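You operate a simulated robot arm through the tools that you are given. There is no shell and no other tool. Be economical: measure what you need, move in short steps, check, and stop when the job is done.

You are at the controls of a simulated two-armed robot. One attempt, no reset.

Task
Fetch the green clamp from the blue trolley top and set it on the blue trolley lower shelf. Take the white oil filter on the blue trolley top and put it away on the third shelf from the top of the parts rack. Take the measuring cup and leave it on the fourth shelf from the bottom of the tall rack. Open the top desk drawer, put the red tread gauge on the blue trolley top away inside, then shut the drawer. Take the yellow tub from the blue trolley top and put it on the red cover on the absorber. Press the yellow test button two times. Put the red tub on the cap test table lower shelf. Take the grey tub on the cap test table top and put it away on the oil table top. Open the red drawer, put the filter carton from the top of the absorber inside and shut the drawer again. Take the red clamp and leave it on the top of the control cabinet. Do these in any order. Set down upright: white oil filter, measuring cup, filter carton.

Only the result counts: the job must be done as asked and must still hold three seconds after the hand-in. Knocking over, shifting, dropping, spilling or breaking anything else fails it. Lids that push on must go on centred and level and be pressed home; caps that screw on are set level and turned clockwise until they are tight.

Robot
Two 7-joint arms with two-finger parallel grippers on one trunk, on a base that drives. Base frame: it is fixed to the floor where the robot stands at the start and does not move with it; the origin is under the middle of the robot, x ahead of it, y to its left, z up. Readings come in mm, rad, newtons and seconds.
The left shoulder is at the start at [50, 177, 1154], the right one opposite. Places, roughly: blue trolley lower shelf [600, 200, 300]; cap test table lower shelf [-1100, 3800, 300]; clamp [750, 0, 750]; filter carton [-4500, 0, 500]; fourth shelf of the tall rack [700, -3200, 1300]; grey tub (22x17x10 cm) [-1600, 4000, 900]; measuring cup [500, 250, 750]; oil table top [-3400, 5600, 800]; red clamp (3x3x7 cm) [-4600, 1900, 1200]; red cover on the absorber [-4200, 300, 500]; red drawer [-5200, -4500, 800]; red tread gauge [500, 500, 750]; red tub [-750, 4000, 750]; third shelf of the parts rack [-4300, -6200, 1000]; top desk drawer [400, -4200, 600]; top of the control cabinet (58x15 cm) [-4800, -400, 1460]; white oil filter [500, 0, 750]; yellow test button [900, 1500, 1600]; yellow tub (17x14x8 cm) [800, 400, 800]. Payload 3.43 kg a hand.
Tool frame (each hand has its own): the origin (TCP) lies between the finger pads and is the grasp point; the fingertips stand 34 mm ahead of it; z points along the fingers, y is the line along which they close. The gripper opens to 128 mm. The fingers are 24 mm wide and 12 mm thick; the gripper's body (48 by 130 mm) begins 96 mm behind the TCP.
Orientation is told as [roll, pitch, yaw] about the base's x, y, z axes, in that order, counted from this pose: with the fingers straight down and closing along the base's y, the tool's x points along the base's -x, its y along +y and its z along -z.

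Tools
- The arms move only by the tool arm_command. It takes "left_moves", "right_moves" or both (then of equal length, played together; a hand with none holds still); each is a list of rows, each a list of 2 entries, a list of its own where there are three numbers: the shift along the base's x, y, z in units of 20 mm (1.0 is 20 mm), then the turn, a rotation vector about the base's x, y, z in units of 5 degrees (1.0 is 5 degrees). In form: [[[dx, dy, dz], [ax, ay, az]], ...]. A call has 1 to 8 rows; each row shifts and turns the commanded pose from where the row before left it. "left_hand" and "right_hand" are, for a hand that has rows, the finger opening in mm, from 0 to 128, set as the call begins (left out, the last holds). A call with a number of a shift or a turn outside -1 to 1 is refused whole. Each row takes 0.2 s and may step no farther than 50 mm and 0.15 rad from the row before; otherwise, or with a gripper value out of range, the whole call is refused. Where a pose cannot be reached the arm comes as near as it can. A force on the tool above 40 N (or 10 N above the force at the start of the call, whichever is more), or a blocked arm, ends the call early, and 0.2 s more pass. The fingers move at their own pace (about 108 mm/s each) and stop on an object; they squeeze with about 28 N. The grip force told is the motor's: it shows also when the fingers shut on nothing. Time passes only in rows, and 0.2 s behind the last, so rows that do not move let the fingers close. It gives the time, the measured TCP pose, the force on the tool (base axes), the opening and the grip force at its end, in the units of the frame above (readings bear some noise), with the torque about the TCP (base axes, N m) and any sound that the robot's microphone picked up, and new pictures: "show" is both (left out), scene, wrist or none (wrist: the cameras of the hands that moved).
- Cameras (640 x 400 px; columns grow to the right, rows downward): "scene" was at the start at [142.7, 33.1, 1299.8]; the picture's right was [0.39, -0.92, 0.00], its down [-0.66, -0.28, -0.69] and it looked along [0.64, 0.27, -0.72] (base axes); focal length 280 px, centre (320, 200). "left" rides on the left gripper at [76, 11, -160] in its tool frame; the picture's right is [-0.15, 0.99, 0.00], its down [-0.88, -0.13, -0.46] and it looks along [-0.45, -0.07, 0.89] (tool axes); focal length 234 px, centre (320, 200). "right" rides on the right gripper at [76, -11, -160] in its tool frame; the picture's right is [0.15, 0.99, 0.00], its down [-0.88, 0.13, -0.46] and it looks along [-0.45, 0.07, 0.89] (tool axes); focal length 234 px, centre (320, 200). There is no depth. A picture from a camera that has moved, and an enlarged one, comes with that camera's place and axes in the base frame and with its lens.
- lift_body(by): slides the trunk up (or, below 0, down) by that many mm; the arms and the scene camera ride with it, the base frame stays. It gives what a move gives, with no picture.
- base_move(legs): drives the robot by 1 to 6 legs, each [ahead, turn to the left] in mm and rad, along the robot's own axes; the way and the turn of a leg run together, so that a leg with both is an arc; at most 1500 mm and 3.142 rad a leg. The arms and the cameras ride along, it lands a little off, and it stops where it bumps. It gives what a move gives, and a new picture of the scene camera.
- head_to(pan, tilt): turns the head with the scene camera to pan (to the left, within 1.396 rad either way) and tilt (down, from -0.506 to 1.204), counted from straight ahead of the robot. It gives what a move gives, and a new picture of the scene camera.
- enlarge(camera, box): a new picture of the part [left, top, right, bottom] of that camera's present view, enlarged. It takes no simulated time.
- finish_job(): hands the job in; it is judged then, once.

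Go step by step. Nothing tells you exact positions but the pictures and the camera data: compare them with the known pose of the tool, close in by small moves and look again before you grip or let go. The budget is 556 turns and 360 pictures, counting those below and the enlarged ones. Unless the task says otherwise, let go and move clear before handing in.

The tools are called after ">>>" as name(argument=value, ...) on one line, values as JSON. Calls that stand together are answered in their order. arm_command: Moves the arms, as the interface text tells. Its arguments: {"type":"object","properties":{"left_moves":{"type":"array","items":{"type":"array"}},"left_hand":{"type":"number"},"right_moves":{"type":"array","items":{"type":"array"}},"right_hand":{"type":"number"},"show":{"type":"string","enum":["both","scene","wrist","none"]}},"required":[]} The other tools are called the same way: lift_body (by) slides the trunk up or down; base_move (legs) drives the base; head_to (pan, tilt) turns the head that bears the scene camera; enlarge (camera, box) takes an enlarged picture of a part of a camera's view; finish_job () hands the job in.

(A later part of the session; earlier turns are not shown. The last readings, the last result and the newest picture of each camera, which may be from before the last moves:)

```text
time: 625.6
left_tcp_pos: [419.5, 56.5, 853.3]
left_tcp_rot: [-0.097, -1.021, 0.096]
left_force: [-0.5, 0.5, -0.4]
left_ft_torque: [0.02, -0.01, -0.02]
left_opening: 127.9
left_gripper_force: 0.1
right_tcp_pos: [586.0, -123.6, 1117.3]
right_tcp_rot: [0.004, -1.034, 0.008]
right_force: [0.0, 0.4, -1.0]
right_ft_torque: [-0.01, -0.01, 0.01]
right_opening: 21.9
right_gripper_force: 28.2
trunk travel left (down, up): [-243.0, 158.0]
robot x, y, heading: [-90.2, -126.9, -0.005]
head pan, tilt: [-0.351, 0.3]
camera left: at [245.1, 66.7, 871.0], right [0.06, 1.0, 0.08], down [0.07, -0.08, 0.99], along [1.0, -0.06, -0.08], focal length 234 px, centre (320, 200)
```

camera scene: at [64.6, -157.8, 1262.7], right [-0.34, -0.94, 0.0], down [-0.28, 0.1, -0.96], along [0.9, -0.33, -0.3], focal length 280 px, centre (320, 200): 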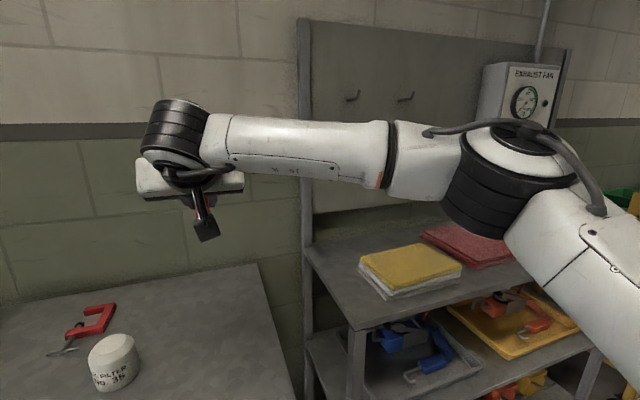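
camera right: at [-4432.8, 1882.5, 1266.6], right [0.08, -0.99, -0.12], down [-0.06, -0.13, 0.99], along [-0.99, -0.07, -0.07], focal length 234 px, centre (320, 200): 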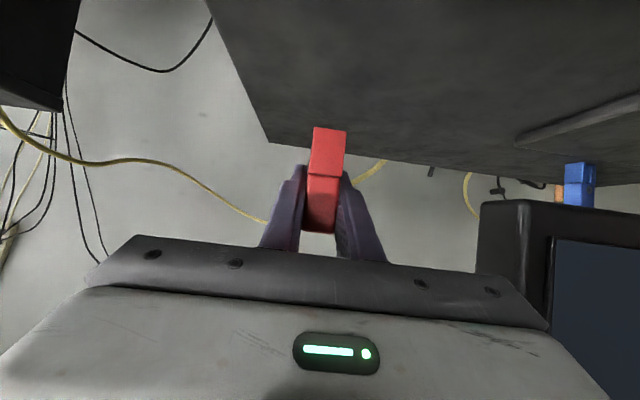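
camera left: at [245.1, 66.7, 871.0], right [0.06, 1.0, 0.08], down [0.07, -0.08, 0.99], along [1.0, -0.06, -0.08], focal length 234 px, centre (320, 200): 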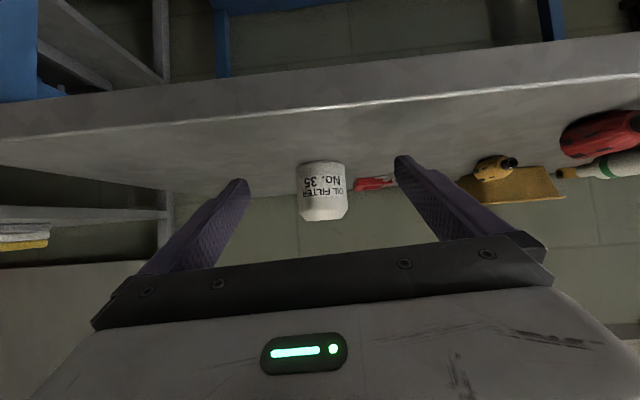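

The filter (64 mm wide, z 800–872) is centred. I'll lower 12 mm and drive in 137 mm.

>>> lift_body(by=-12)

>>> base_move(legs=[[137, 0]])

>>> arm_command(left_moves=[[[0, 0, 0], [0, 0, 0]], [[0, 0, 0], [0, 0, 0]], [[0, 0, 0], [0, 0, 0]], [[0, 0, 0], [0, 0, 0]]], left_hand=40, show="wrist")

```text
time: 626.2
left_tcp_pos: [420.2, 56.8, 841.6]
left_tcp_rot: [-0.094, -1.021, 0.092]
left_force: [-0.2, 0.3, 0.2]
left_ft_torque: [-0.02, 0.03, -0.02]
left_opening: 127.9
left_gripper_force: 0.0
right_tcp_pos: [584.7, -125.5, 1106.1]
right_tcp_rot: [0.005, -1.034, 0.009]
right_force: [-0.3, -0.3, 0.1]
right_ft_torque: [0.04, -0.02, -0.02]
right_opening: 21.4
right_gripper_force: 27.9
trunk travel left (down, up): [-231.0, 170.0]
robot x, y, heading: [-91.5, -127.7, -0.005]
head pan, tilt: [-0.351, 0.3]
```

```text
time: 627.5
left_tcp_pos: [559.2, 56.9, 841.0]
left_tcp_rot: [-0.093, -1.019, 0.095]
left_force: [0.5, -0.2, -0.9]
left_ft_torque: [0.0, -0.03, -0.02]
left_opening: 128.1
left_gripper_force: 0.2
right_tcp_pos: [724.5, -124.9, 1103.7]
right_tcp_rot: [0.003, -1.034, 0.008]
right_force: [-0.2, 0.6, -1.7]
right_ft_torque: [-0.03, -0.02, 0.01]
right_opening: 21.5
right_gripper_force: 28.1
trunk travel left (down, up): [-231.0, 170.0]
robot x, y, heading: [45.9, -126.6, -0.0]
head pan, tilt: [-0.351, 0.3]
camera scene: at [203.1, -157.8, 1250.7], right [-0.34, -0.94, 0.0], down [-0.28, 0.1, -0.96], along [0.9, -0.33, -0.3], focal length 280 px, centre (320, 200)
```

scene: 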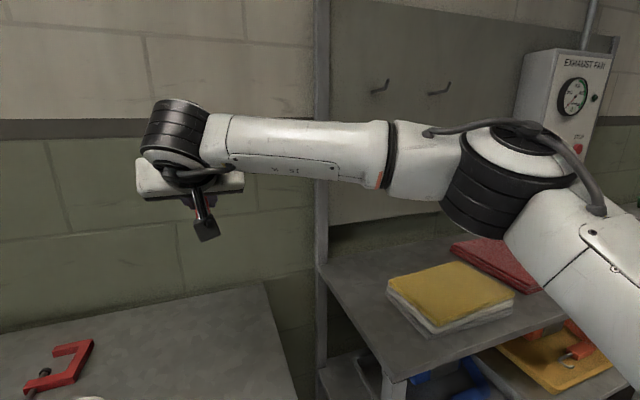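

```text
time: 628.5
left_tcp_pos: [559.7, 56.1, 842.7]
left_tcp_rot: [-0.095, -1.024, 0.094]
left_force: [0.9, 2.2, 5.3]
left_ft_torque: [0.3, -0.08, 0.0]
left_opening: 66.9
left_gripper_force: 28.1
right_tcp_pos: [723.3, -124.6, 1105.4]
right_tcp_rot: [0.002, -1.034, 0.008]
right_force: [0.3, 0.0, -0.9]
right_ft_torque: [-0.02, 0.0, -0.01]
right_opening: 21.6
right_gripper_force: 28.2
trunk travel left (down, up): [-231.0, 170.0]
robot x, y, heading: [45.4, -127.4, 0.002]
head pan, tilt: [-0.351, 0.3]
camera left: at [383.5, 66.8, 859.4], right [0.06, 1.0, 0.08], down [0.07, -0.08, 0.99], along [1.0, -0.06, -0.07], focal length 234 px, centre (320, 200)
```

left: 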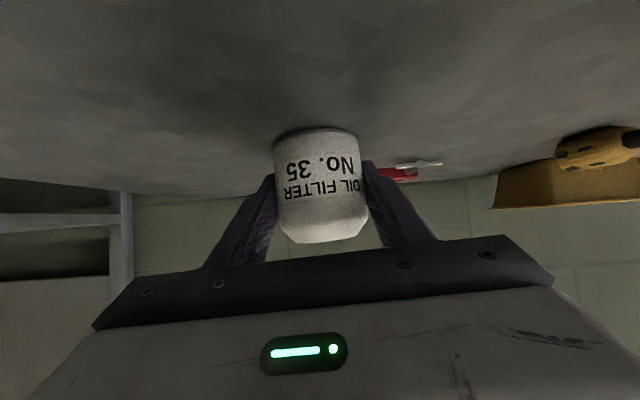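

The filter is gripped. I'll lift it with the trunk, back off and drive south down the aisle with both items.

>>> lift_body(by=170)

>>> base_move(legs=[[-600, 0], [0, -1.57], [1500, 0], [1500, 0], [900, 0]])

>>> head_to(pan=-0.5, tilt=0.25)

```text
time: 630.5
left_tcp_pos: [559.0, 56.6, 1010.2]
left_tcp_rot: [-0.094, -1.021, 0.093]
left_force: [-1.0, 0.1, -3.0]
left_ft_torque: [0.0, 0.01, -0.01]
left_opening: 66.9
left_gripper_force: 28.0
right_tcp_pos: [723.8, -126.1, 1273.2]
right_tcp_rot: [0.004, -1.035, 0.009]
right_force: [0.1, 1.5, -1.6]
right_ft_torque: [-0.02, 0.02, -0.02]
right_opening: 21.5
right_gripper_force: 27.8
trunk travel left (down, up): [-401.0, 0.0]
robot x, y, heading: [45.4, -128.4, 0.004]
head pan, tilt: [-0.351, 0.3]
```

```text
time: 656.2
left_tcp_pos: [-560.8, -4553.9, 1011.0]
left_tcp_rot: [-0.094, -1.019, -1.535]
left_force: [0.0, -0.9, -2.2]
left_ft_torque: [0.03, -0.04, -0.01]
left_opening: 66.4
left_gripper_force: 28.0
right_tcp_pos: [-751.5, -4709.5, 1273.9]
right_tcp_rot: [0.002, -1.036, -1.617]
right_force: [-0.8, 1.1, -0.6]
right_ft_torque: [-0.03, 0.05, -0.06]
right_opening: 21.6
right_gripper_force: 27.9
trunk travel left (down, up): [-401.0, 0.0]
robot x, y, heading: [-715.9, -4031.0, -1.626]
head pan, tilt: [-0.351, 0.3]
camera scene: at [-757.7, -4186.6, 1420.7], right [-0.92, 0.4, 0.0], down [0.12, 0.27, -0.96], along [-0.38, -0.88, -0.3], focal length 280 px, centre (320, 200)
```

scene: 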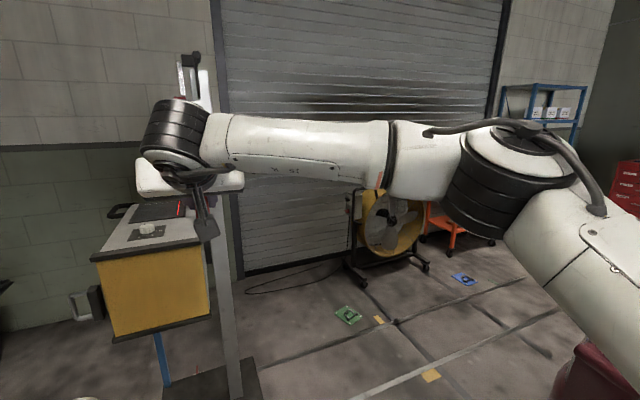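

```text
time: 656.9
left_tcp_pos: [-561.9, -4553.0, 1010.8]
left_tcp_rot: [-0.094, -1.018, -1.533]
left_force: [-0.1, -0.6, -2.1]
left_ft_torque: [0.01, -0.02, 0.02]
left_opening: 66.4
left_gripper_force: 28.5
right_tcp_pos: [-751.5, -4708.9, 1275.0]
right_tcp_rot: [0.002, -1.036, -1.62]
right_force: [0.2, -0.1, -1.5]
right_ft_torque: [-0.03, -0.05, 0.01]
right_opening: 21.4
right_gripper_force: 27.8
trunk travel left (down, up): [-401.0, 0.0]
robot x, y, heading: [-718.3, -4030.9, -1.628]
head pan, tilt: [-0.499, 0.25]
camera scene: at [-769.9, -4179.9, 1425.5], right [-0.85, 0.53, 0.0], down [0.13, 0.21, -0.97], along [-0.51, -0.82, -0.25], focal length 280 px, centre (320, 200)
```

scene: 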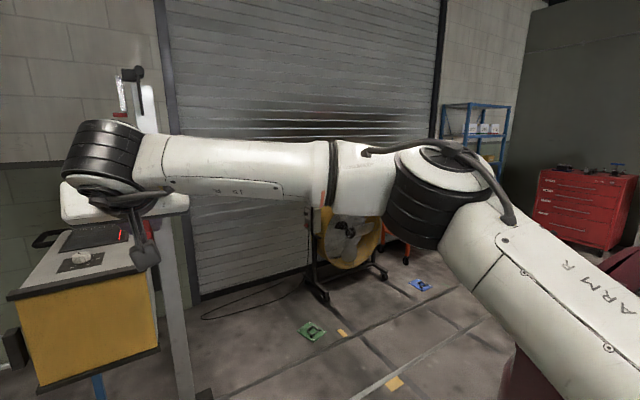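

The parts rack is the blue rack ahead-left and the red drawer cabinet is on the west side. I'll weave between the car's front and the floor items in a few legs.

>>> base_move(legs=[[380, 0], [0, -0.57], [620, 0], [0, -0.75], [1400, 0]])

>>> head_to(pan=0.5, tilt=0.3)

```text
time: 659.9
left_tcp_pos: [-624.1, -4940.1, 1004.9]
left_tcp_rot: [-0.081, -1.0, -1.622]
left_force: [-1.3, 1.7, -2.4]
left_ft_torque: [-0.04, -0.02, -0.03]
left_opening: 66.2
left_gripper_force: 27.9
right_tcp_pos: [-834.6, -5081.9, 1274.3]
right_tcp_rot: [0.003, -1.035, -1.712]
right_force: [0.4, 0.5, 0.2]
right_ft_torque: [-0.04, 0.0, -0.02]
right_opening: 21.5
right_gripper_force: 27.3
trunk travel left (down, up): [-401.0, 0.0]
robot x, y, heading: [-739.6, -4410.1, -1.717]
head pan, tilt: [-0.499, 0.25]
stopped in leg 2: the force on the tool passed its limit (the readings are from after the stop); the commanded pose is now the measured one
camera scene: at [-803.9, -4552.8, 1425.4], right [-0.8, 0.6, 0.0], down [0.15, 0.2, -0.97], along [-0.58, -0.78, -0.25], focal length 280 px, centre (320, 200)
```

scene: 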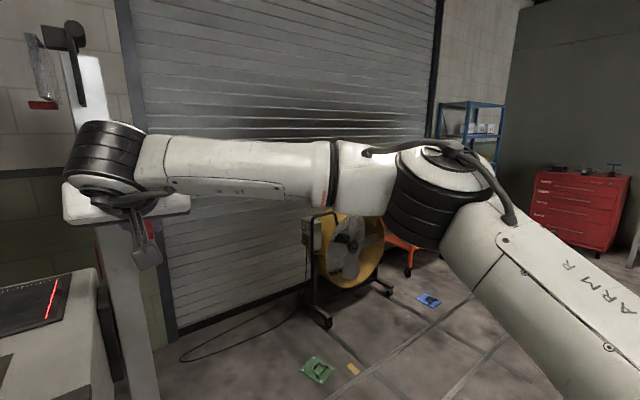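

```text
time: 661.2
left_tcp_pos: [-625.0, -4939.2, 1005.9]
left_tcp_rot: [-0.083, -1.001, -1.622]
left_force: [0.3, 6.6, -5.6]
left_ft_torque: [0.06, 0.06, 0.0]
left_opening: 66.3
left_gripper_force: 27.9
right_tcp_pos: [-833.5, -5080.5, 1274.9]
right_tcp_rot: [0.002, -1.033, -1.71]
right_force: [-1.2, -0.2, -0.7]
right_ft_torque: [-0.01, -0.01, 0.03]
right_opening: 21.6
right_gripper_force: 27.1
trunk travel left (down, up): [-401.0, 0.0]
robot x, y, heading: [-736.3, -4412.1, -1.716]
head pan, tilt: [0.499, 0.3]
camera scene: at [-715.1, -4565.2, 1420.8], right [-0.94, -0.35, 0.0], down [-0.1, 0.28, -0.96], along [0.33, -0.9, -0.3], focal length 280 px, centre (320, 200)
```

scene: 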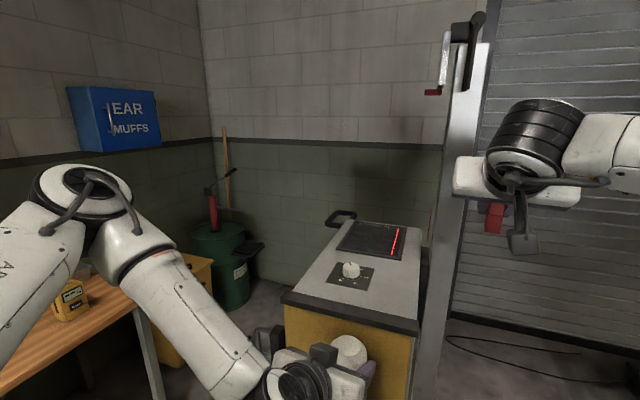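

The filter hand touched the headlight tester. I'll back off straight and check the grip before turning west further north.

>>> base_move(legs=[[-330, 0]])

>>> enlarge(camera="left", box=[0, 0, 640, 400])

```text
time: 663.4
left_tcp_pos: [-576.1, -4615.8, 1006.5]
left_tcp_rot: [-0.082, -1.003, -1.62]
left_force: [-1.0, 0.6, -2.0]
left_ft_torque: [0.02, 0.0, -0.05]
left_opening: 66.3
left_gripper_force: 28.2
right_tcp_pos: [-785.7, -4755.0, 1275.7]
right_tcp_rot: [0.004, -1.035, -1.706]
right_force: [1.2, 0.9, -0.5]
right_ft_torque: [-0.01, 0.02, 0.02]
right_opening: 21.4
right_gripper_force: 28.0
trunk travel left (down, up): [-401.0, 0.0]
robot x, y, heading: [-691.9, -4085.8, -1.714]
head pan, tilt: [0.499, 0.3]
camera scene: at [-667.9, -4240.4, 1420.8], right [-0.94, -0.35, 0.0], down [-0.1, 0.28, -0.96], along [0.33, -0.9, -0.3], focal length 280 px, centre (320, 200)
```

scene: 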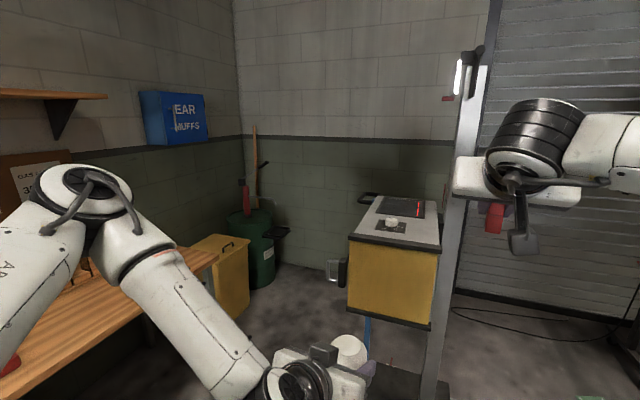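

```text
1.00 times, centred on (320, 200) of left
camera zoom: at [-543.7, -4442.1, 1026.9], right [0.98, -0.19, 0.08], down [-0.1, -0.08, 0.99], along [-0.18, -0.98, -0.09], focal length 234 px, centre (320, 200)
```

zoom: 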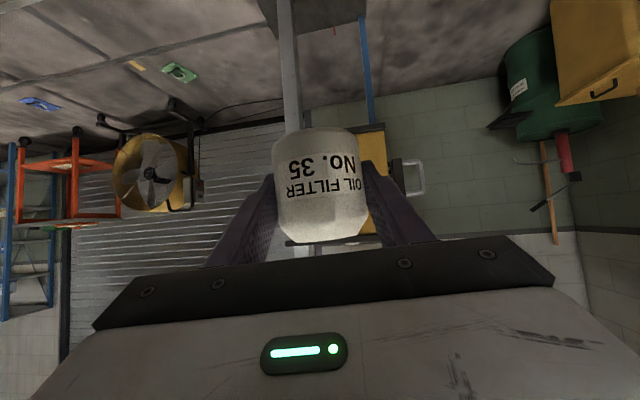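

The grip and the tester look fine. I'll turn here and take the diagonal route around the car's front.

>>> base_move(legs=[[0, -0.49], [1000, 0], [0, -0.75], [1300, 0]])

>>> head_to(pan=0.3, tilt=0.3)

```text
time: 678.1
left_tcp_pos: [-3040.8, -5361.4, 1005.0]
left_tcp_rot: [-0.08, -1.004, -2.895]
left_force: [-0.9, -1.1, -2.6]
left_ft_torque: [-0.01, -0.02, -0.01]
left_opening: 66.3
left_gripper_force: 28.2
right_tcp_pos: [-3236.9, -5199.7, 1274.7]
right_tcp_rot: [0.003, -1.035, -2.985]
right_force: [0.0, -1.0, -0.9]
right_ft_torque: [0.05, 0.01, 0.03]
right_opening: 21.4
right_gripper_force: 28.0
trunk travel left (down, up): [-401.0, 0.0]
robot x, y, heading: [-2565.8, -5101.4, -2.989]
head pan, tilt: [0.499, 0.3]
camera scene: at [-2710.9, -5164.7, 1420.7], right [-0.61, 0.8, 0.0], down [0.24, 0.18, -0.96], along [-0.76, -0.58, -0.3], focal length 280 px, centre (320, 200)
```

scene: 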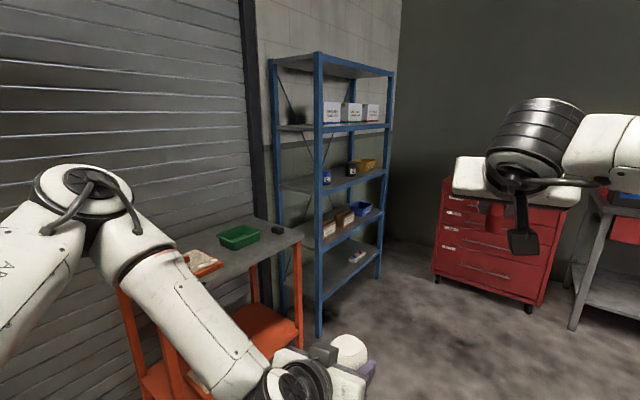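

```text
time: 678.8
left_tcp_pos: [-3040.3, -5361.1, 1006.7]
left_tcp_rot: [-0.082, -1.004, -2.896]
left_force: [0.0, -0.4, -2.7]
left_ft_torque: [0.02, 0.01, -0.01]
left_opening: 66.3
left_gripper_force: 28.3
right_tcp_pos: [-3236.2, -5201.1, 1274.3]
right_tcp_rot: [0.004, -1.036, -2.985]
right_force: [-0.3, 0.3, -0.8]
right_ft_torque: [-0.03, 0.02, 0.01]
right_opening: 21.5
right_gripper_force: 28.4
trunk travel left (down, up): [-401.0, 0.0]
robot x, y, heading: [-2566.7, -5101.5, -2.995]
head pan, tilt: [0.3, 0.3]
camera scene: at [-2720.3, -5148.9, 1420.8], right [-0.44, 0.9, 0.0], down [0.27, 0.13, -0.96], along [-0.86, -0.42, -0.3], focal length 280 px, centre (320, 200)
```

scene: 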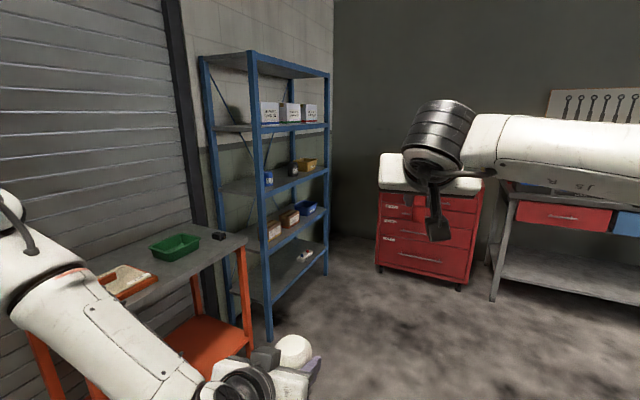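

The third shelf from the top of the blue rack is at about z 1005 with a free gap around x -4220. I'll pull the right hand in, raise the left hand a little and drive over.

>>> arm_command(right_moves=[[[1, 0.15, 0], [0, 0, 0]], [[1, 0.15, 0], [0, 0, 0]], [[1, 0.15, 0], [0, 0, 0]], [[1, 0.15, 0], [0, 0, 0]], [[1, 0.15, 0], [0, 0, 0]], [[1, 0.15, 0], [0, 0, 0]], [[1, 0.15, 0], [0, 0, 0]], [[1, 0.15, 0], [0, 0, 0]]], left_moves=[[[0, 0, 1], [0, 0, 0]], [[0, 0, 1], [0, 0, 0]], [[0, 0, 1], [0, 0, 0]], [[0, 0, 0.5], [0, 0, 0]], [[0, 0, 0], [0, 0, 0]], [[0, 0, 0], [0, 0, 0]], [[0, 0, 0], [0, 0, 0]], [[0, 0, 0], [0, 0, 0]]], show="none")

>>> arm_command(right_moves=[[[1, 0.15, 0], [0, 0, 0]], [[1, 0.15, 0], [0, 0, 0]], [[1, 0.15, 0], [0, 0, 0]], [[1, 0.15, 0], [0, 0, 0]], [[1, 0.15, 0], [0, 0, 0]], [[1, 0.15, 0], [0, 0, 0]], [[1, 0.15, 0], [0, 0, 0]], [[1, 0.15, 0], [0, 0, 0]]], show="none")

>>> base_move(legs=[[0, -0.146], [1500, 0], [290, 0], [0, 1.57], [330, 0]])

>>> head_to(pan=0.25, tilt=0.3)

```text
time: 680.6
left_tcp_pos: [-3040.3, -5360.1, 1074.9]
left_tcp_rot: [-0.08, -1.005, -2.895]
left_force: [0.4, 0.8, -2.2]
left_ft_torque: [0.02, -0.02, -0.04]
left_opening: 66.0
left_gripper_force: 28.0
right_tcp_pos: [-3074.5, -5178.6, 1273.1]
right_tcp_rot: [0.003, -1.035, -2.985]
right_force: [0.1, 0.3, -0.9]
right_ft_torque: [0.02, 0.04, 0.0]
right_opening: 21.4
right_gripper_force: 28.3
trunk travel left (down, up): [-401.0, 0.0]
robot x, y, heading: [-2565.6, -5101.1, -2.988]
head pan, tilt: [0.3, 0.3]
```

```text
time: 682.6
left_tcp_pos: [-3040.6, -5360.1, 1075.5]
left_tcp_rot: [-0.079, -1.002, -2.896]
left_force: [0.4, -0.7, -3.0]
left_ft_torque: [0.02, -0.03, 0.01]
left_opening: 65.9
left_gripper_force: 28.1
right_tcp_pos: [-2947.9, -5134.6, 1252.9]
right_tcp_rot: [-0.079, -0.991, -3.024]
right_force: [-0.1, -0.8, 0.2]
right_ft_torque: [-0.01, -0.04, 0.01]
right_opening: 21.7
right_gripper_force: 27.7
trunk travel left (down, up): [-401.0, 0.0]
robot x, y, heading: [-2564.9, -5101.4, -2.988]
head pan, tilt: [0.3, 0.3]
stopped in row 8 (right hand): the arm was blocked; the commanded pose is now the measured one
```

```text
time: 697.8
left_tcp_pos: [-4193.7, -5956.2, 1075.6]
left_tcp_rot: [-0.08, -1.002, -1.501]
left_force: [0.1, 0.3, -2.7]
left_ft_torque: [0.02, 0.0, 0.02]
left_opening: 66.0
left_gripper_force: 28.4
right_tcp_pos: [-4398.3, -5823.9, 1252.1]
right_tcp_rot: [-0.081, -0.994, -1.628]
right_force: [-0.6, 0.1, -0.8]
right_ft_torque: [0.05, -0.01, 0.01]
right_opening: 21.5
right_gripper_force: 28.1
trunk travel left (down, up): [-401.0, 0.0]
robot x, y, heading: [-4367.6, -5441.9, -1.595]
head pan, tilt: [0.3, 0.3]
camera scene: at [-4345.7, -5602.0, 1420.4], right [-0.97, -0.26, 0.0], down [-0.08, 0.29, -0.95], along [0.25, -0.92, -0.3], focal length 280 px, centre (320, 200)
```

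scene: 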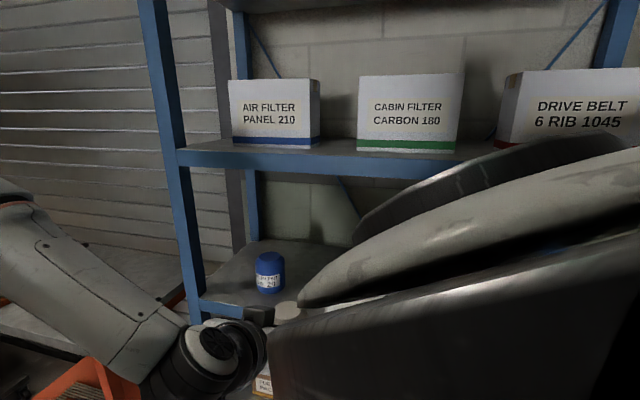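

```text
time: 698.4
left_tcp_pos: [-4194.5, -5955.8, 1075.5]
left_tcp_rot: [-0.08, -1.002, -1.502]
left_force: [0.5, 0.2, -2.1]
left_ft_torque: [0.03, 0.0, -0.02]
left_opening: 66.1
left_gripper_force: 27.4
right_tcp_pos: [-4398.8, -5822.9, 1253.2]
right_tcp_rot: [-0.083, -0.994, -1.628]
right_force: [0.1, 0.1, -1.0]
right_ft_torque: [-0.02, -0.01, 0.01]
right_opening: 21.6
right_gripper_force: 28.1
trunk travel left (down, up): [-401.0, 0.0]
robot x, y, heading: [-4365.1, -5444.7, -1.602]
head pan, tilt: [0.25, 0.3]
camera scene: at [-4349.2, -5602.2, 1420.8], right [-0.98, -0.22, 0.0], down [-0.07, 0.29, -0.96], along [0.21, -0.93, -0.3], focal length 280 px, centre (320, 200)
```

scene: 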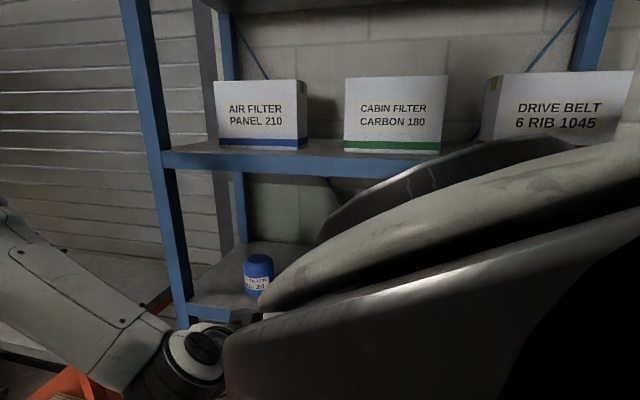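

>>> enlarge(camera="left", box=[0, 0, 640, 400])

```text
1.00 times, centred on (320, 200) of left
camera zoom: at [-4181.1, -5780.4, 1095.9], right [0.99, -0.08, 0.08], down [-0.09, -0.09, 0.99], along [-0.07, -0.99, -0.09], focal length 234 px, centre (320, 200)
```

zoom: 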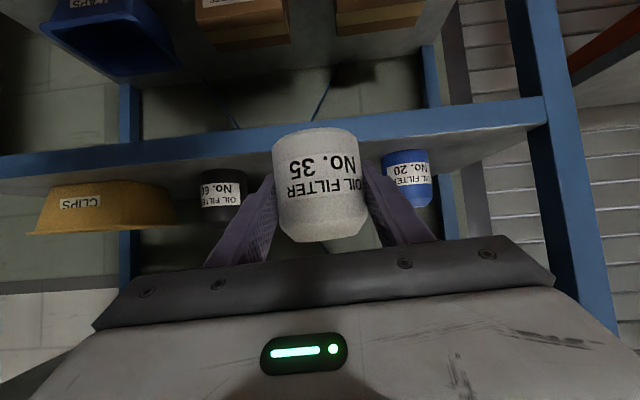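

The gap between the No. 60 and No. 20 filters is centred at x about -4214. I'll drive in 220 mm.

>>> base_move(legs=[[218, 0.0]])

>>> arm_command(left_moves=[[[-0.3, 0, -0.5], [0, 0, 0]], [[0, 0, -0.5], [0, 0, 0]], [[0, 0, -0.5], [0, 0, 0]]], show="wrist")

```text
time: 700.1
left_tcp_pos: [-4196.2, -6176.9, 1075.3]
left_tcp_rot: [-0.081, -1.002, -1.5]
left_force: [0.2, 0.2, -3.0]
left_ft_torque: [0.01, 0.0, -0.01]
left_opening: 65.7
left_gripper_force: 27.6
right_tcp_pos: [-4403.4, -6044.0, 1253.5]
right_tcp_rot: [-0.082, -0.995, -1.623]
right_force: [0.0, -0.1, -0.9]
right_ft_torque: [-0.01, 0.0, 0.01]
right_opening: 21.5
right_gripper_force: 28.3
trunk travel left (down, up): [-401.0, 0.0]
robot x, y, heading: [-4374.8, -5663.4, -1.593]
head pan, tilt: [0.25, 0.3]
camera scene: at [-4354.1, -5823.8, 1420.7], right [-0.97, -0.22, 0.0], down [-0.07, 0.29, -0.95], along [0.21, -0.93, -0.3], focal length 280 px, centre (320, 200)
```

scene: 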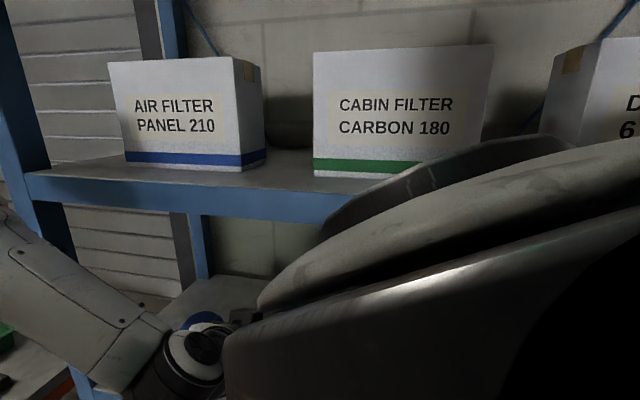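

```text
time: 700.9
left_tcp_pos: [-4201.9, -6176.0, 1046.2]
left_tcp_rot: [-0.081, -1.003, -1.501]
left_force: [-0.2, 0.2, -3.2]
left_ft_torque: [0.0, 0.01, 0.01]
left_opening: 66.3
left_gripper_force: 27.9
right_tcp_pos: [-4403.0, -6044.8, 1252.4]
right_tcp_rot: [-0.081, -0.994, -1.622]
right_force: [-0.9, 0.0, -1.3]
right_ft_torque: [-0.02, 0.01, -0.03]
right_opening: 21.6
right_gripper_force: 28.2
trunk travel left (down, up): [-401.0, 0.0]
robot x, y, heading: [-4371.2, -5667.2, -1.591]
head pan, tilt: [0.25, 0.3]
camera left: at [-4191.0, -6000.6, 1066.1], right [0.99, -0.08, 0.08], down [-0.09, -0.09, 0.99], along [-0.07, -0.99, -0.09], focal length 234 px, centre (320, 200)
```

left: 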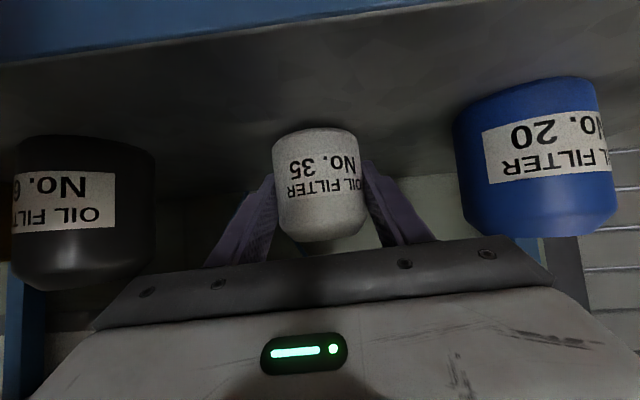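

>>> arm_command(left_moves=[[[0, 0, -0.3], [0, 0, 0]], [[0, 0, -0.3], [0, 0, 0]], [[0, 0, -0.2], [0, 0, 0]]], show="none")

>>> arm_command(left_moves=[[[0, 0, -0.15], [0, 0, 0]], [[0, 0, -0.15], [0, 0, 0]]], show="none")

```text
time: 701.7
left_tcp_pos: [-4204.2, -6177.3, 1035.1]
left_tcp_rot: [-0.083, -1.014, -1.499]
left_force: [1.5, -0.8, 23.0]
left_ft_torque: [-0.22, -0.89, -0.02]
left_opening: 66.1
left_gripper_force: 28.0
right_tcp_pos: [-4404.5, -6042.2, 1253.5]
right_tcp_rot: [-0.08, -0.994, -1.626]
right_force: [0.4, -0.3, -0.8]
right_ft_torque: [0.01, -0.01, -0.02]
right_opening: 21.5
right_gripper_force: 27.7
trunk travel left (down, up): [-401.0, 0.0]
robot x, y, heading: [-4373.9, -5662.1, -1.591]
head pan, tilt: [0.25, 0.3]
```

```text
time: 702.3
left_tcp_pos: [-4203.9, -6175.9, 1029.6]
left_tcp_rot: [-0.078, -1.021, -1.501]
left_force: [2.9, 2.6, 35.4]
left_ft_torque: [-0.08, -1.29, -0.05]
left_opening: 66.2
left_gripper_force: 27.9
right_tcp_pos: [-4403.1, -6040.1, 1254.7]
right_tcp_rot: [-0.078, -0.996, -1.625]
right_force: [0.5, -0.2, -1.7]
right_ft_torque: [0.0, -0.01, 0.0]
right_opening: 21.4
right_gripper_force: 27.8
trunk travel left (down, up): [-401.0, 0.0]
robot x, y, heading: [-4374.0, -5666.7, -1.596]
head pan, tilt: [0.25, 0.3]
```

Firm contact. I'll ease up a little, open and withdraw.

>>> arm_command(left_moves=[[[0, 0, 0.25], [0, 0, 0]], [[0, 0, 0], [0, 0, 0]]], show="none")

>>> arm_command(left_moves=[[[0, 0, 0], [0, 0, 0]], [[0, 0, 0], [0, 0, 0]], [[0, 0, 0], [0, 0, 0]]], left_hand=90, show="wrist")

>>> arm_command(left_moves=[[[0, 0.9, 0.4], [0, 0, 0]], [[0, 0.9, 0.4], [0, 0, 0]], [[0, 0.9, 0.4], [0, 0, 0]], [[0, 0.9, 0.4], [0, 0, 0]]], show="none")

>>> base_move(legs=[[-250, 0]])

>>> enlarge(camera="left", box=[0, 0, 640, 400])

```text
time: 702.9
left_tcp_pos: [-4204.5, -6176.3, 1029.0]
left_tcp_rot: [-0.08, -1.008, -1.501]
left_force: [0.8, -4.0, 17.7]
left_ft_torque: [-0.52, -0.76, 0.11]
left_opening: 65.8
left_gripper_force: 27.7
right_tcp_pos: [-4404.5, -6043.2, 1254.0]
right_tcp_rot: [-0.08, -0.993, -1.625]
right_force: [0.0, 0.6, -1.5]
right_ft_torque: [0.02, -0.02, -0.04]
right_opening: 21.6
right_gripper_force: 27.9
trunk travel left (down, up): [-401.0, 0.0]
robot x, y, heading: [-4374.7, -5659.0, -1.592]
head pan, tilt: [0.25, 0.3]
```

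```text
time: 703.7
left_tcp_pos: [-4207.3, -6174.8, 1029.8]
left_tcp_rot: [-0.081, -1.007, -1.503]
left_force: [-12.5, 2.2, 15.3]
left_ft_torque: [-0.25, -0.28, -0.15]
left_opening: 82.8
left_gripper_force: 0.1
right_tcp_pos: [-4404.5, -6043.1, 1253.9]
right_tcp_rot: [-0.076, -0.993, -1.627]
right_force: [0.2, -0.3, -0.4]
right_ft_torque: [0.0, 0.0, 0.01]
right_opening: 21.6
right_gripper_force: 28.5
trunk travel left (down, up): [-401.0, 0.0]
robot x, y, heading: [-4372.1, -5666.8, -1.595]
head pan, tilt: [0.25, 0.3]
camera left: at [-4193.8, -5999.0, 1050.0], right [0.99, -0.08, 0.08], down [-0.09, -0.08, 0.99], along [-0.07, -0.99, -0.09], focal length 234 px, centre (320, 200)
```

left: 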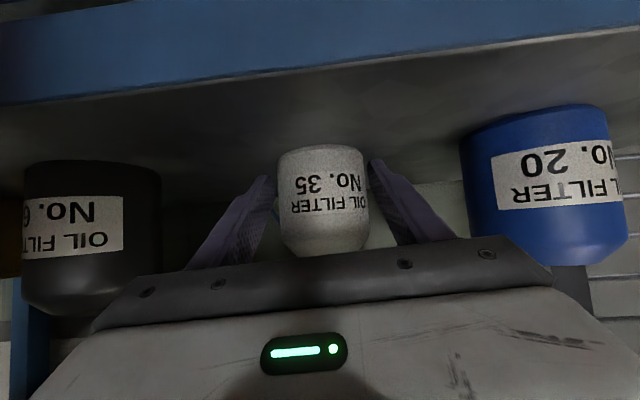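

```text
time: 704.7
left_tcp_pos: [-4212.0, -6127.3, 1055.4]
left_tcp_rot: [-0.079, -1.001, -1.499]
left_force: [-0.1, 0.5, -0.4]
left_ft_torque: [0.0, -0.02, 0.02]
left_opening: 89.8
left_gripper_force: 0.1
left hand out of reach, approached as far as the arm can: row 3, 4
right_tcp_pos: [-4403.5, -6043.7, 1252.8]
right_tcp_rot: [-0.081, -0.993, -1.624]
right_force: [-0.3, 0.3, -0.1]
right_ft_torque: [0.02, -0.01, -0.01]
right_opening: 21.6
right_gripper_force: 27.6
trunk travel left (down, up): [-401.0, 0.0]
robot x, y, heading: [-4373.3, -5660.3, -1.59]
head pan, tilt: [0.25, 0.3]
```

```text
time: 706.5
left_tcp_pos: [-4205.3, -5879.3, 1055.6]
left_tcp_rot: [-0.082, -1.003, -1.495]
left_force: [-0.4, 0.8, -0.2]
left_ft_torque: [-0.02, 0.0, -0.02]
left_opening: 90.0
left_gripper_force: 0.1
right_tcp_pos: [-4396.4, -5797.3, 1252.0]
right_tcp_rot: [-0.08, -0.993, -1.622]
right_force: [0.8, 0.2, -0.6]
right_ft_torque: [-0.01, 0.04, -0.02]
right_opening: 21.6
right_gripper_force: 28.2
trunk travel left (down, up): [-401.0, 0.0]
robot x, y, heading: [-4366.9, -5415.1, -1.592]
head pan, tilt: [0.25, 0.3]
camera scene: at [-4348.3, -5575.2, 1420.9], right [-0.97, -0.23, 0.0], down [-0.07, 0.29, -0.96], along [0.22, -0.93, -0.3], focal length 280 px, centre (320, 200)
```

scene: 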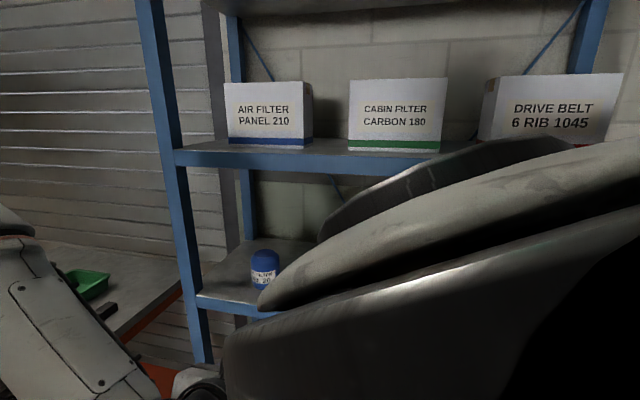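

```text
1.00 times, centred on (320, 200) of left
camera zoom: at [-4194.2, -5704.1, 1076.1], right [0.99, -0.07, 0.08], down [-0.09, -0.09, 0.99], along [-0.06, -0.99, -0.09], focal length 234 px, centre (320, 200)
```

zoom: 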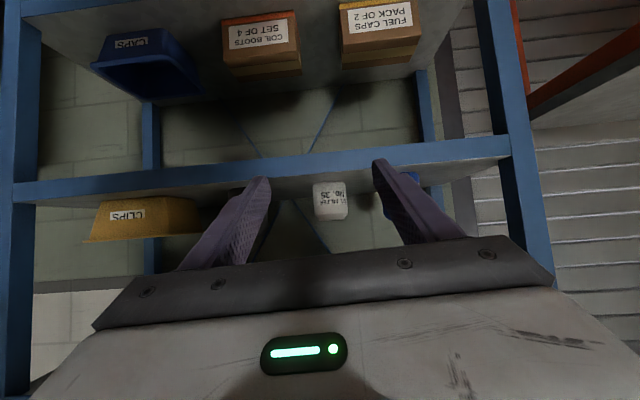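

The filter stands upright on the third shelf. Now I'll turn north and look toward the control cabinet and absorber.

>>> base_move(legs=[[-150, 0], [0, -3.1]])

>>> head_to(pan=0.3, tilt=0.15)

```text
time: 715.2
left_tcp_pos: [-4538.9, -4805.7, 1055.0]
left_tcp_rot: [-0.081, -1.004, 1.675]
left_force: [0.2, -0.6, 0.2]
left_ft_torque: [0.01, 0.0, 0.01]
left_opening: 90.0
left_gripper_force: 0.0
right_tcp_pos: [-4345.7, -4883.5, 1252.1]
right_tcp_rot: [-0.08, -0.993, 1.551]
right_force: [0.2, -0.1, -0.9]
right_ft_torque: [0.0, -0.01, 0.0]
right_opening: 21.5
right_gripper_force: 28.0
trunk travel left (down, up): [-401.0, 0.0]
robot x, y, heading: [-4364.4, -5264.9, 1.583]
head pan, tilt: [0.25, 0.3]
camera scene: at [-4389.4, -5103.5, 1420.8], right [0.97, 0.26, 0.0], down [0.08, -0.29, -0.96], along [-0.24, 0.92, -0.3], focal length 280 px, centre (320, 200)
```

scene: 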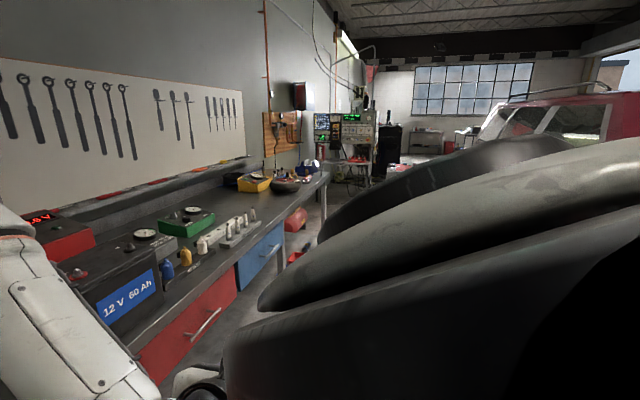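

```text
time: 715.9
left_tcp_pos: [-4538.2, -4806.9, 1055.7]
left_tcp_rot: [-0.081, -1.002, 1.675]
left_force: [-0.5, -0.5, 0.2]
left_ft_torque: [0.01, 0.03, 0.03]
left_opening: 90.3
left_gripper_force: 0.1
right_tcp_pos: [-4345.9, -4882.5, 1253.5]
right_tcp_rot: [-0.078, -0.989, 1.539]
right_force: [0.6, 0.4, -1.0]
right_ft_torque: [0.02, 0.01, 0.02]
right_opening: 21.6
right_gripper_force: 27.9
trunk travel left (down, up): [-401.0, 0.0]
robot x, y, heading: [-4365.5, -5266.5, 1.582]
head pan, tilt: [0.3, 0.15]
camera scene: at [-4392.4, -5104.7, 1432.1], right [0.96, 0.29, 0.0], down [0.05, -0.17, -0.98], along [-0.28, 0.94, -0.18], focal length 280 px, centre (320, 200)
```

scene: 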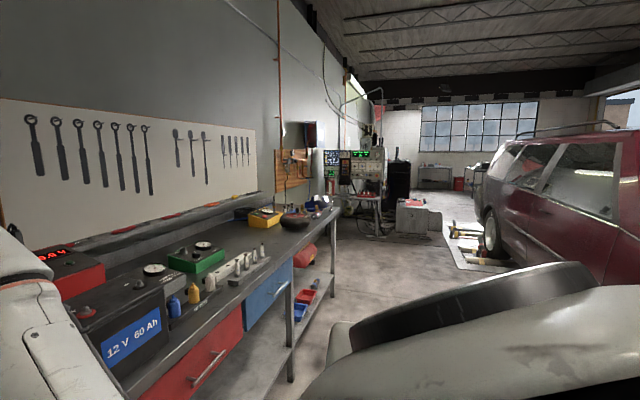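

The red drawer is in the long workbench (y about -4500), and the control cabinet with screens is far ahead. I'll drive north, staying clear of the bench.

>>> base_move(legs=[[0, -0.06], [1500, 0], [1300, 0], [0, 0.25], [700, 0], [0, -0.19]])

>>> head_to(pan=0.35, tilt=0.15)

```text
time: 735.0
left_tcp_pos: [-4410.4, -1300.9, 1055.6]
left_tcp_rot: [-0.079, -1.004, 1.639]
left_force: [-0.3, 0.1, -0.4]
left_ft_torque: [0.0, 0.03, 0.0]
left_opening: 89.8
left_gripper_force: 0.1
right_tcp_pos: [-4219.4, -1383.1, 1252.5]
right_tcp_rot: [-0.087, -0.991, 1.514]
right_force: [-0.2, 0.3, 0.2]
right_ft_torque: [-0.02, 0.03, 0.01]
right_opening: 21.8
right_gripper_force: 28.6
trunk travel left (down, up): [-401.0, 0.0]
robot x, y, heading: [-4252.7, -1766.7, 1.544]
head pan, tilt: [0.3, 0.15]
camera scene: at [-4274.2, -1604.2, 1434.1], right [0.97, 0.25, 0.0], down [0.04, -0.15, -0.99], along [-0.25, 0.96, -0.16], focal length 280 px, centre (320, 200)
```

scene: 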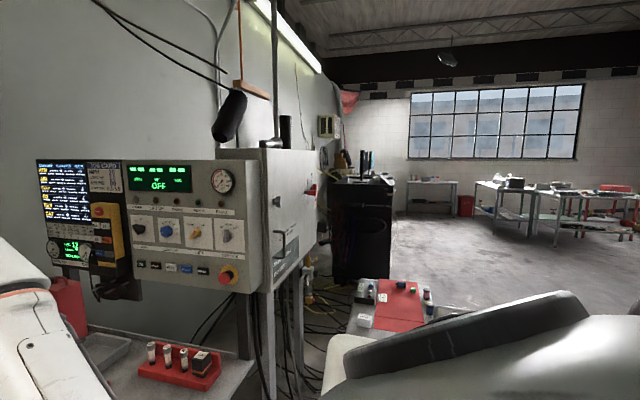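

```text
time: 735.6
left_tcp_pos: [-4411.1, -1300.9, 1055.1]
left_tcp_rot: [-0.082, -1.003, 1.639]
left_force: [-0.8, -0.1, -0.3]
left_ft_torque: [0.0, 0.0, 0.0]
left_opening: 90.1
left_gripper_force: 0.1
right_tcp_pos: [-4219.5, -1383.3, 1251.9]
right_tcp_rot: [-0.088, -0.989, 1.512]
right_force: [0.1, -0.4, 0.4]
right_ft_torque: [-0.03, 0.0, 0.04]
right_opening: 21.6
right_gripper_force: 28.2
trunk travel left (down, up): [-401.0, 0.0]
robot x, y, heading: [-4251.9, -1766.5, 1.544]
head pan, tilt: [0.351, 0.15]
camera scene: at [-4278.1, -1605.2, 1434.4], right [0.96, 0.29, 0.0], down [0.04, -0.15, -0.99], along [-0.28, 0.95, -0.15], focal length 280 px, centre (320, 200)
```

scene: 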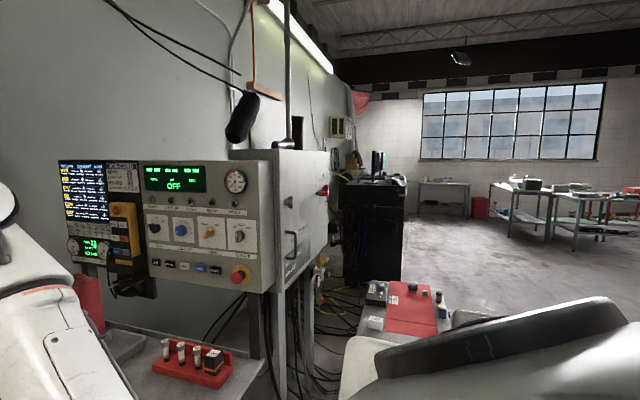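

>>> enlarge(camera="scene", box=[40, 80, 360, 280])

```text
2.00 times, centred on (200, 180) of scene
camera zoom: at [-4278.1, -1605.2, 1434.4], right [0.96, 0.29, 0.0], down [0.04, -0.15, -0.99], along [-0.28, 0.95, -0.15], focal length 561 px, centre (560, 240)
```

zoom: 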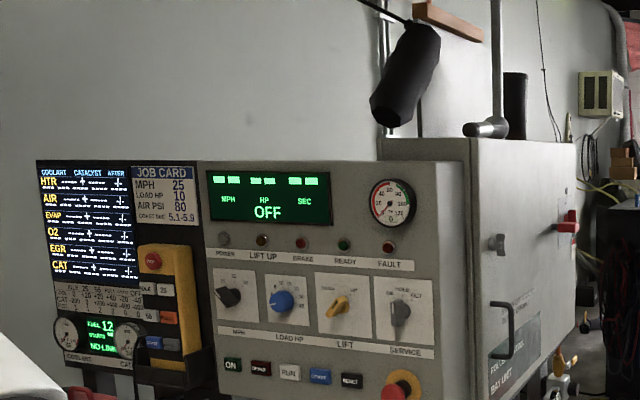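

The tall white box whose top is at z about 1460 is the control cabinet, its long side facing east at x about -4700. I'll go around to its east side and face it.

>>> base_move(legs=[[0, -0.3], [700, 0], [0, 0.33], [450, 0], [0, 1.57]])

>>> arm_command(right_moves=[[[-0.5, 0.1, 1], [0, 0, 0]], [[-0.5, 0.1, 1], [0, 0, 0]], [[-0.5, 0.1, 1], [0, 0, 0]], [[-0.5, 0.1, 1], [0, 0, 0]], [[-0.5, 0.1, 1], [0, 0, 0]], [[-0.5, 0.1, 1], [0, 0, 0]], [[-0.5, 0.1, 1], [0, 0, 0]], [[-0.5, 0.1, 1], [0, 0, 0]]], show="none")

>>> arm_command(right_moves=[[[-1, 0, 1], [0, 0, 0]], [[-1, 0, 1], [0, 0, 0]], [[-1, 0, 1], [0, 0, 0]], [[-1, 0, 1], [0, 0, 0]], [[-1, 0, 1], [0, 0, 0]], [[-1, 0, 1], [0, 0, 0]], [[-1, 0, 0.5], [0, 0, 0]], [[-1, 0, 0], [0, 0, 0]]], show="both")

```text
time: 747.6
left_tcp_pos: [-4491.8, -851.8, 1056.4]
left_tcp_rot: [-0.082, -1.005, -3.02]
left_force: [-0.1, -0.7, 0.4]
left_ft_torque: [0.01, 0.02, 0.01]
left_opening: 90.0
left_gripper_force: 0.0
right_tcp_pos: [-4419.9, -654.4, 1251.4]
right_tcp_rot: [-0.091, -0.991, 3.134]
right_force: [0.1, 0.0, -0.4]
right_ft_torque: [-0.05, -0.01, 0.03]
right_opening: 21.5
right_gripper_force: 28.0
trunk travel left (down, up): [-401.0, 0.0]
robot x, y, heading: [-4037.8, -666.5, -3.115]
head pan, tilt: [0.351, 0.15]
camera scene: at [-4194.1, -701.7, 1434.5], right [-0.34, 0.94, 0.0], down [0.14, 0.05, -0.99], along [-0.93, -0.34, -0.15], focal length 280 px, centre (320, 200)
```

scene: 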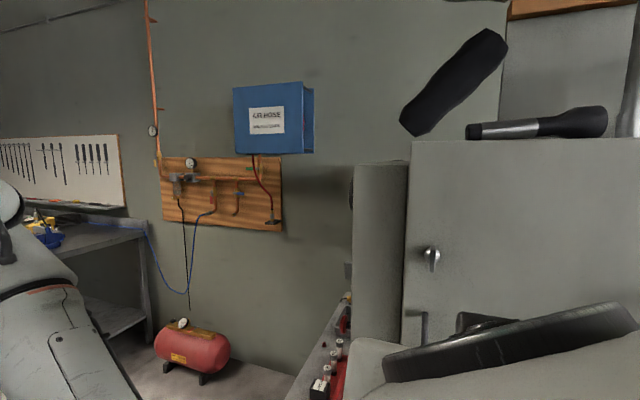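

```text
time: 749.4
left_tcp_pos: [-4491.5, -851.5, 1054.7]
left_tcp_rot: [-0.082, -1.003, -3.02]
left_force: [0.5, 0.0, 0.3]
left_ft_torque: [0.01, -0.03, -0.01]
left_opening: 90.0
left_gripper_force: 0.0
right_tcp_pos: [-4501.1, -639.6, 1410.3]
right_tcp_rot: [-0.091, -0.99, 3.134]
right_force: [0.4, -0.1, -1.4]
right_ft_torque: [-0.03, -0.03, -0.02]
right_opening: 21.5
right_gripper_force: 27.6
trunk travel left (down, up): [-401.0, 0.0]
robot x, y, heading: [-4036.5, -666.3, -3.119]
head pan, tilt: [0.351, 0.15]
```

```text
time: 751.2
left_tcp_pos: [-4492.4, -851.4, 1054.1]
left_tcp_rot: [-0.078, -1.0, -3.024]
left_force: [-0.2, 0.1, -0.1]
left_ft_torque: [-0.04, 0.0, 0.01]
left_opening: 89.9
left_gripper_force: 0.1
right_tcp_pos: [-4655.8, -633.4, 1530.0]
right_tcp_rot: [-0.092, -0.988, 3.134]
right_force: [-0.1, 0.3, -0.3]
right_ft_torque: [-0.05, -0.01, 0.0]
right_opening: 21.3
right_gripper_force: 28.1
right hand out of reach, approached as far as the arm can: row 8
trunk travel left (down, up): [-401.0, 0.0]
robot x, y, heading: [-4036.5, -668.8, -3.118]
head pan, tilt: [0.351, 0.15]
camera scene: at [-4194.5, -702.4, 1434.7], right [-0.37, 0.93, 0.0], down [0.14, 0.05, -0.99], along [-0.92, -0.36, -0.15], focal length 280 px, centre (320, 200)
camera right: at [-4480.7, -637.0, 1554.1], right [0.0, -0.99, -0.17], down [-0.11, -0.17, 0.98], along [-0.99, 0.02, -0.11], focal length 234 px, centre (320, 200)
```

scene: 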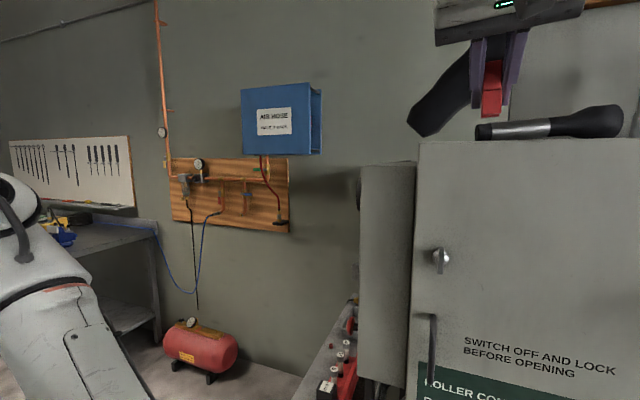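
right: 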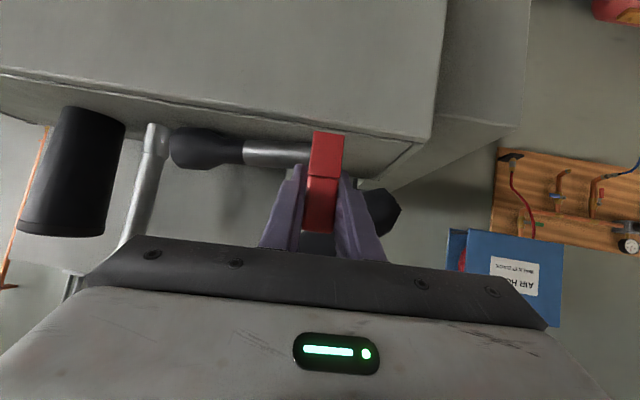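

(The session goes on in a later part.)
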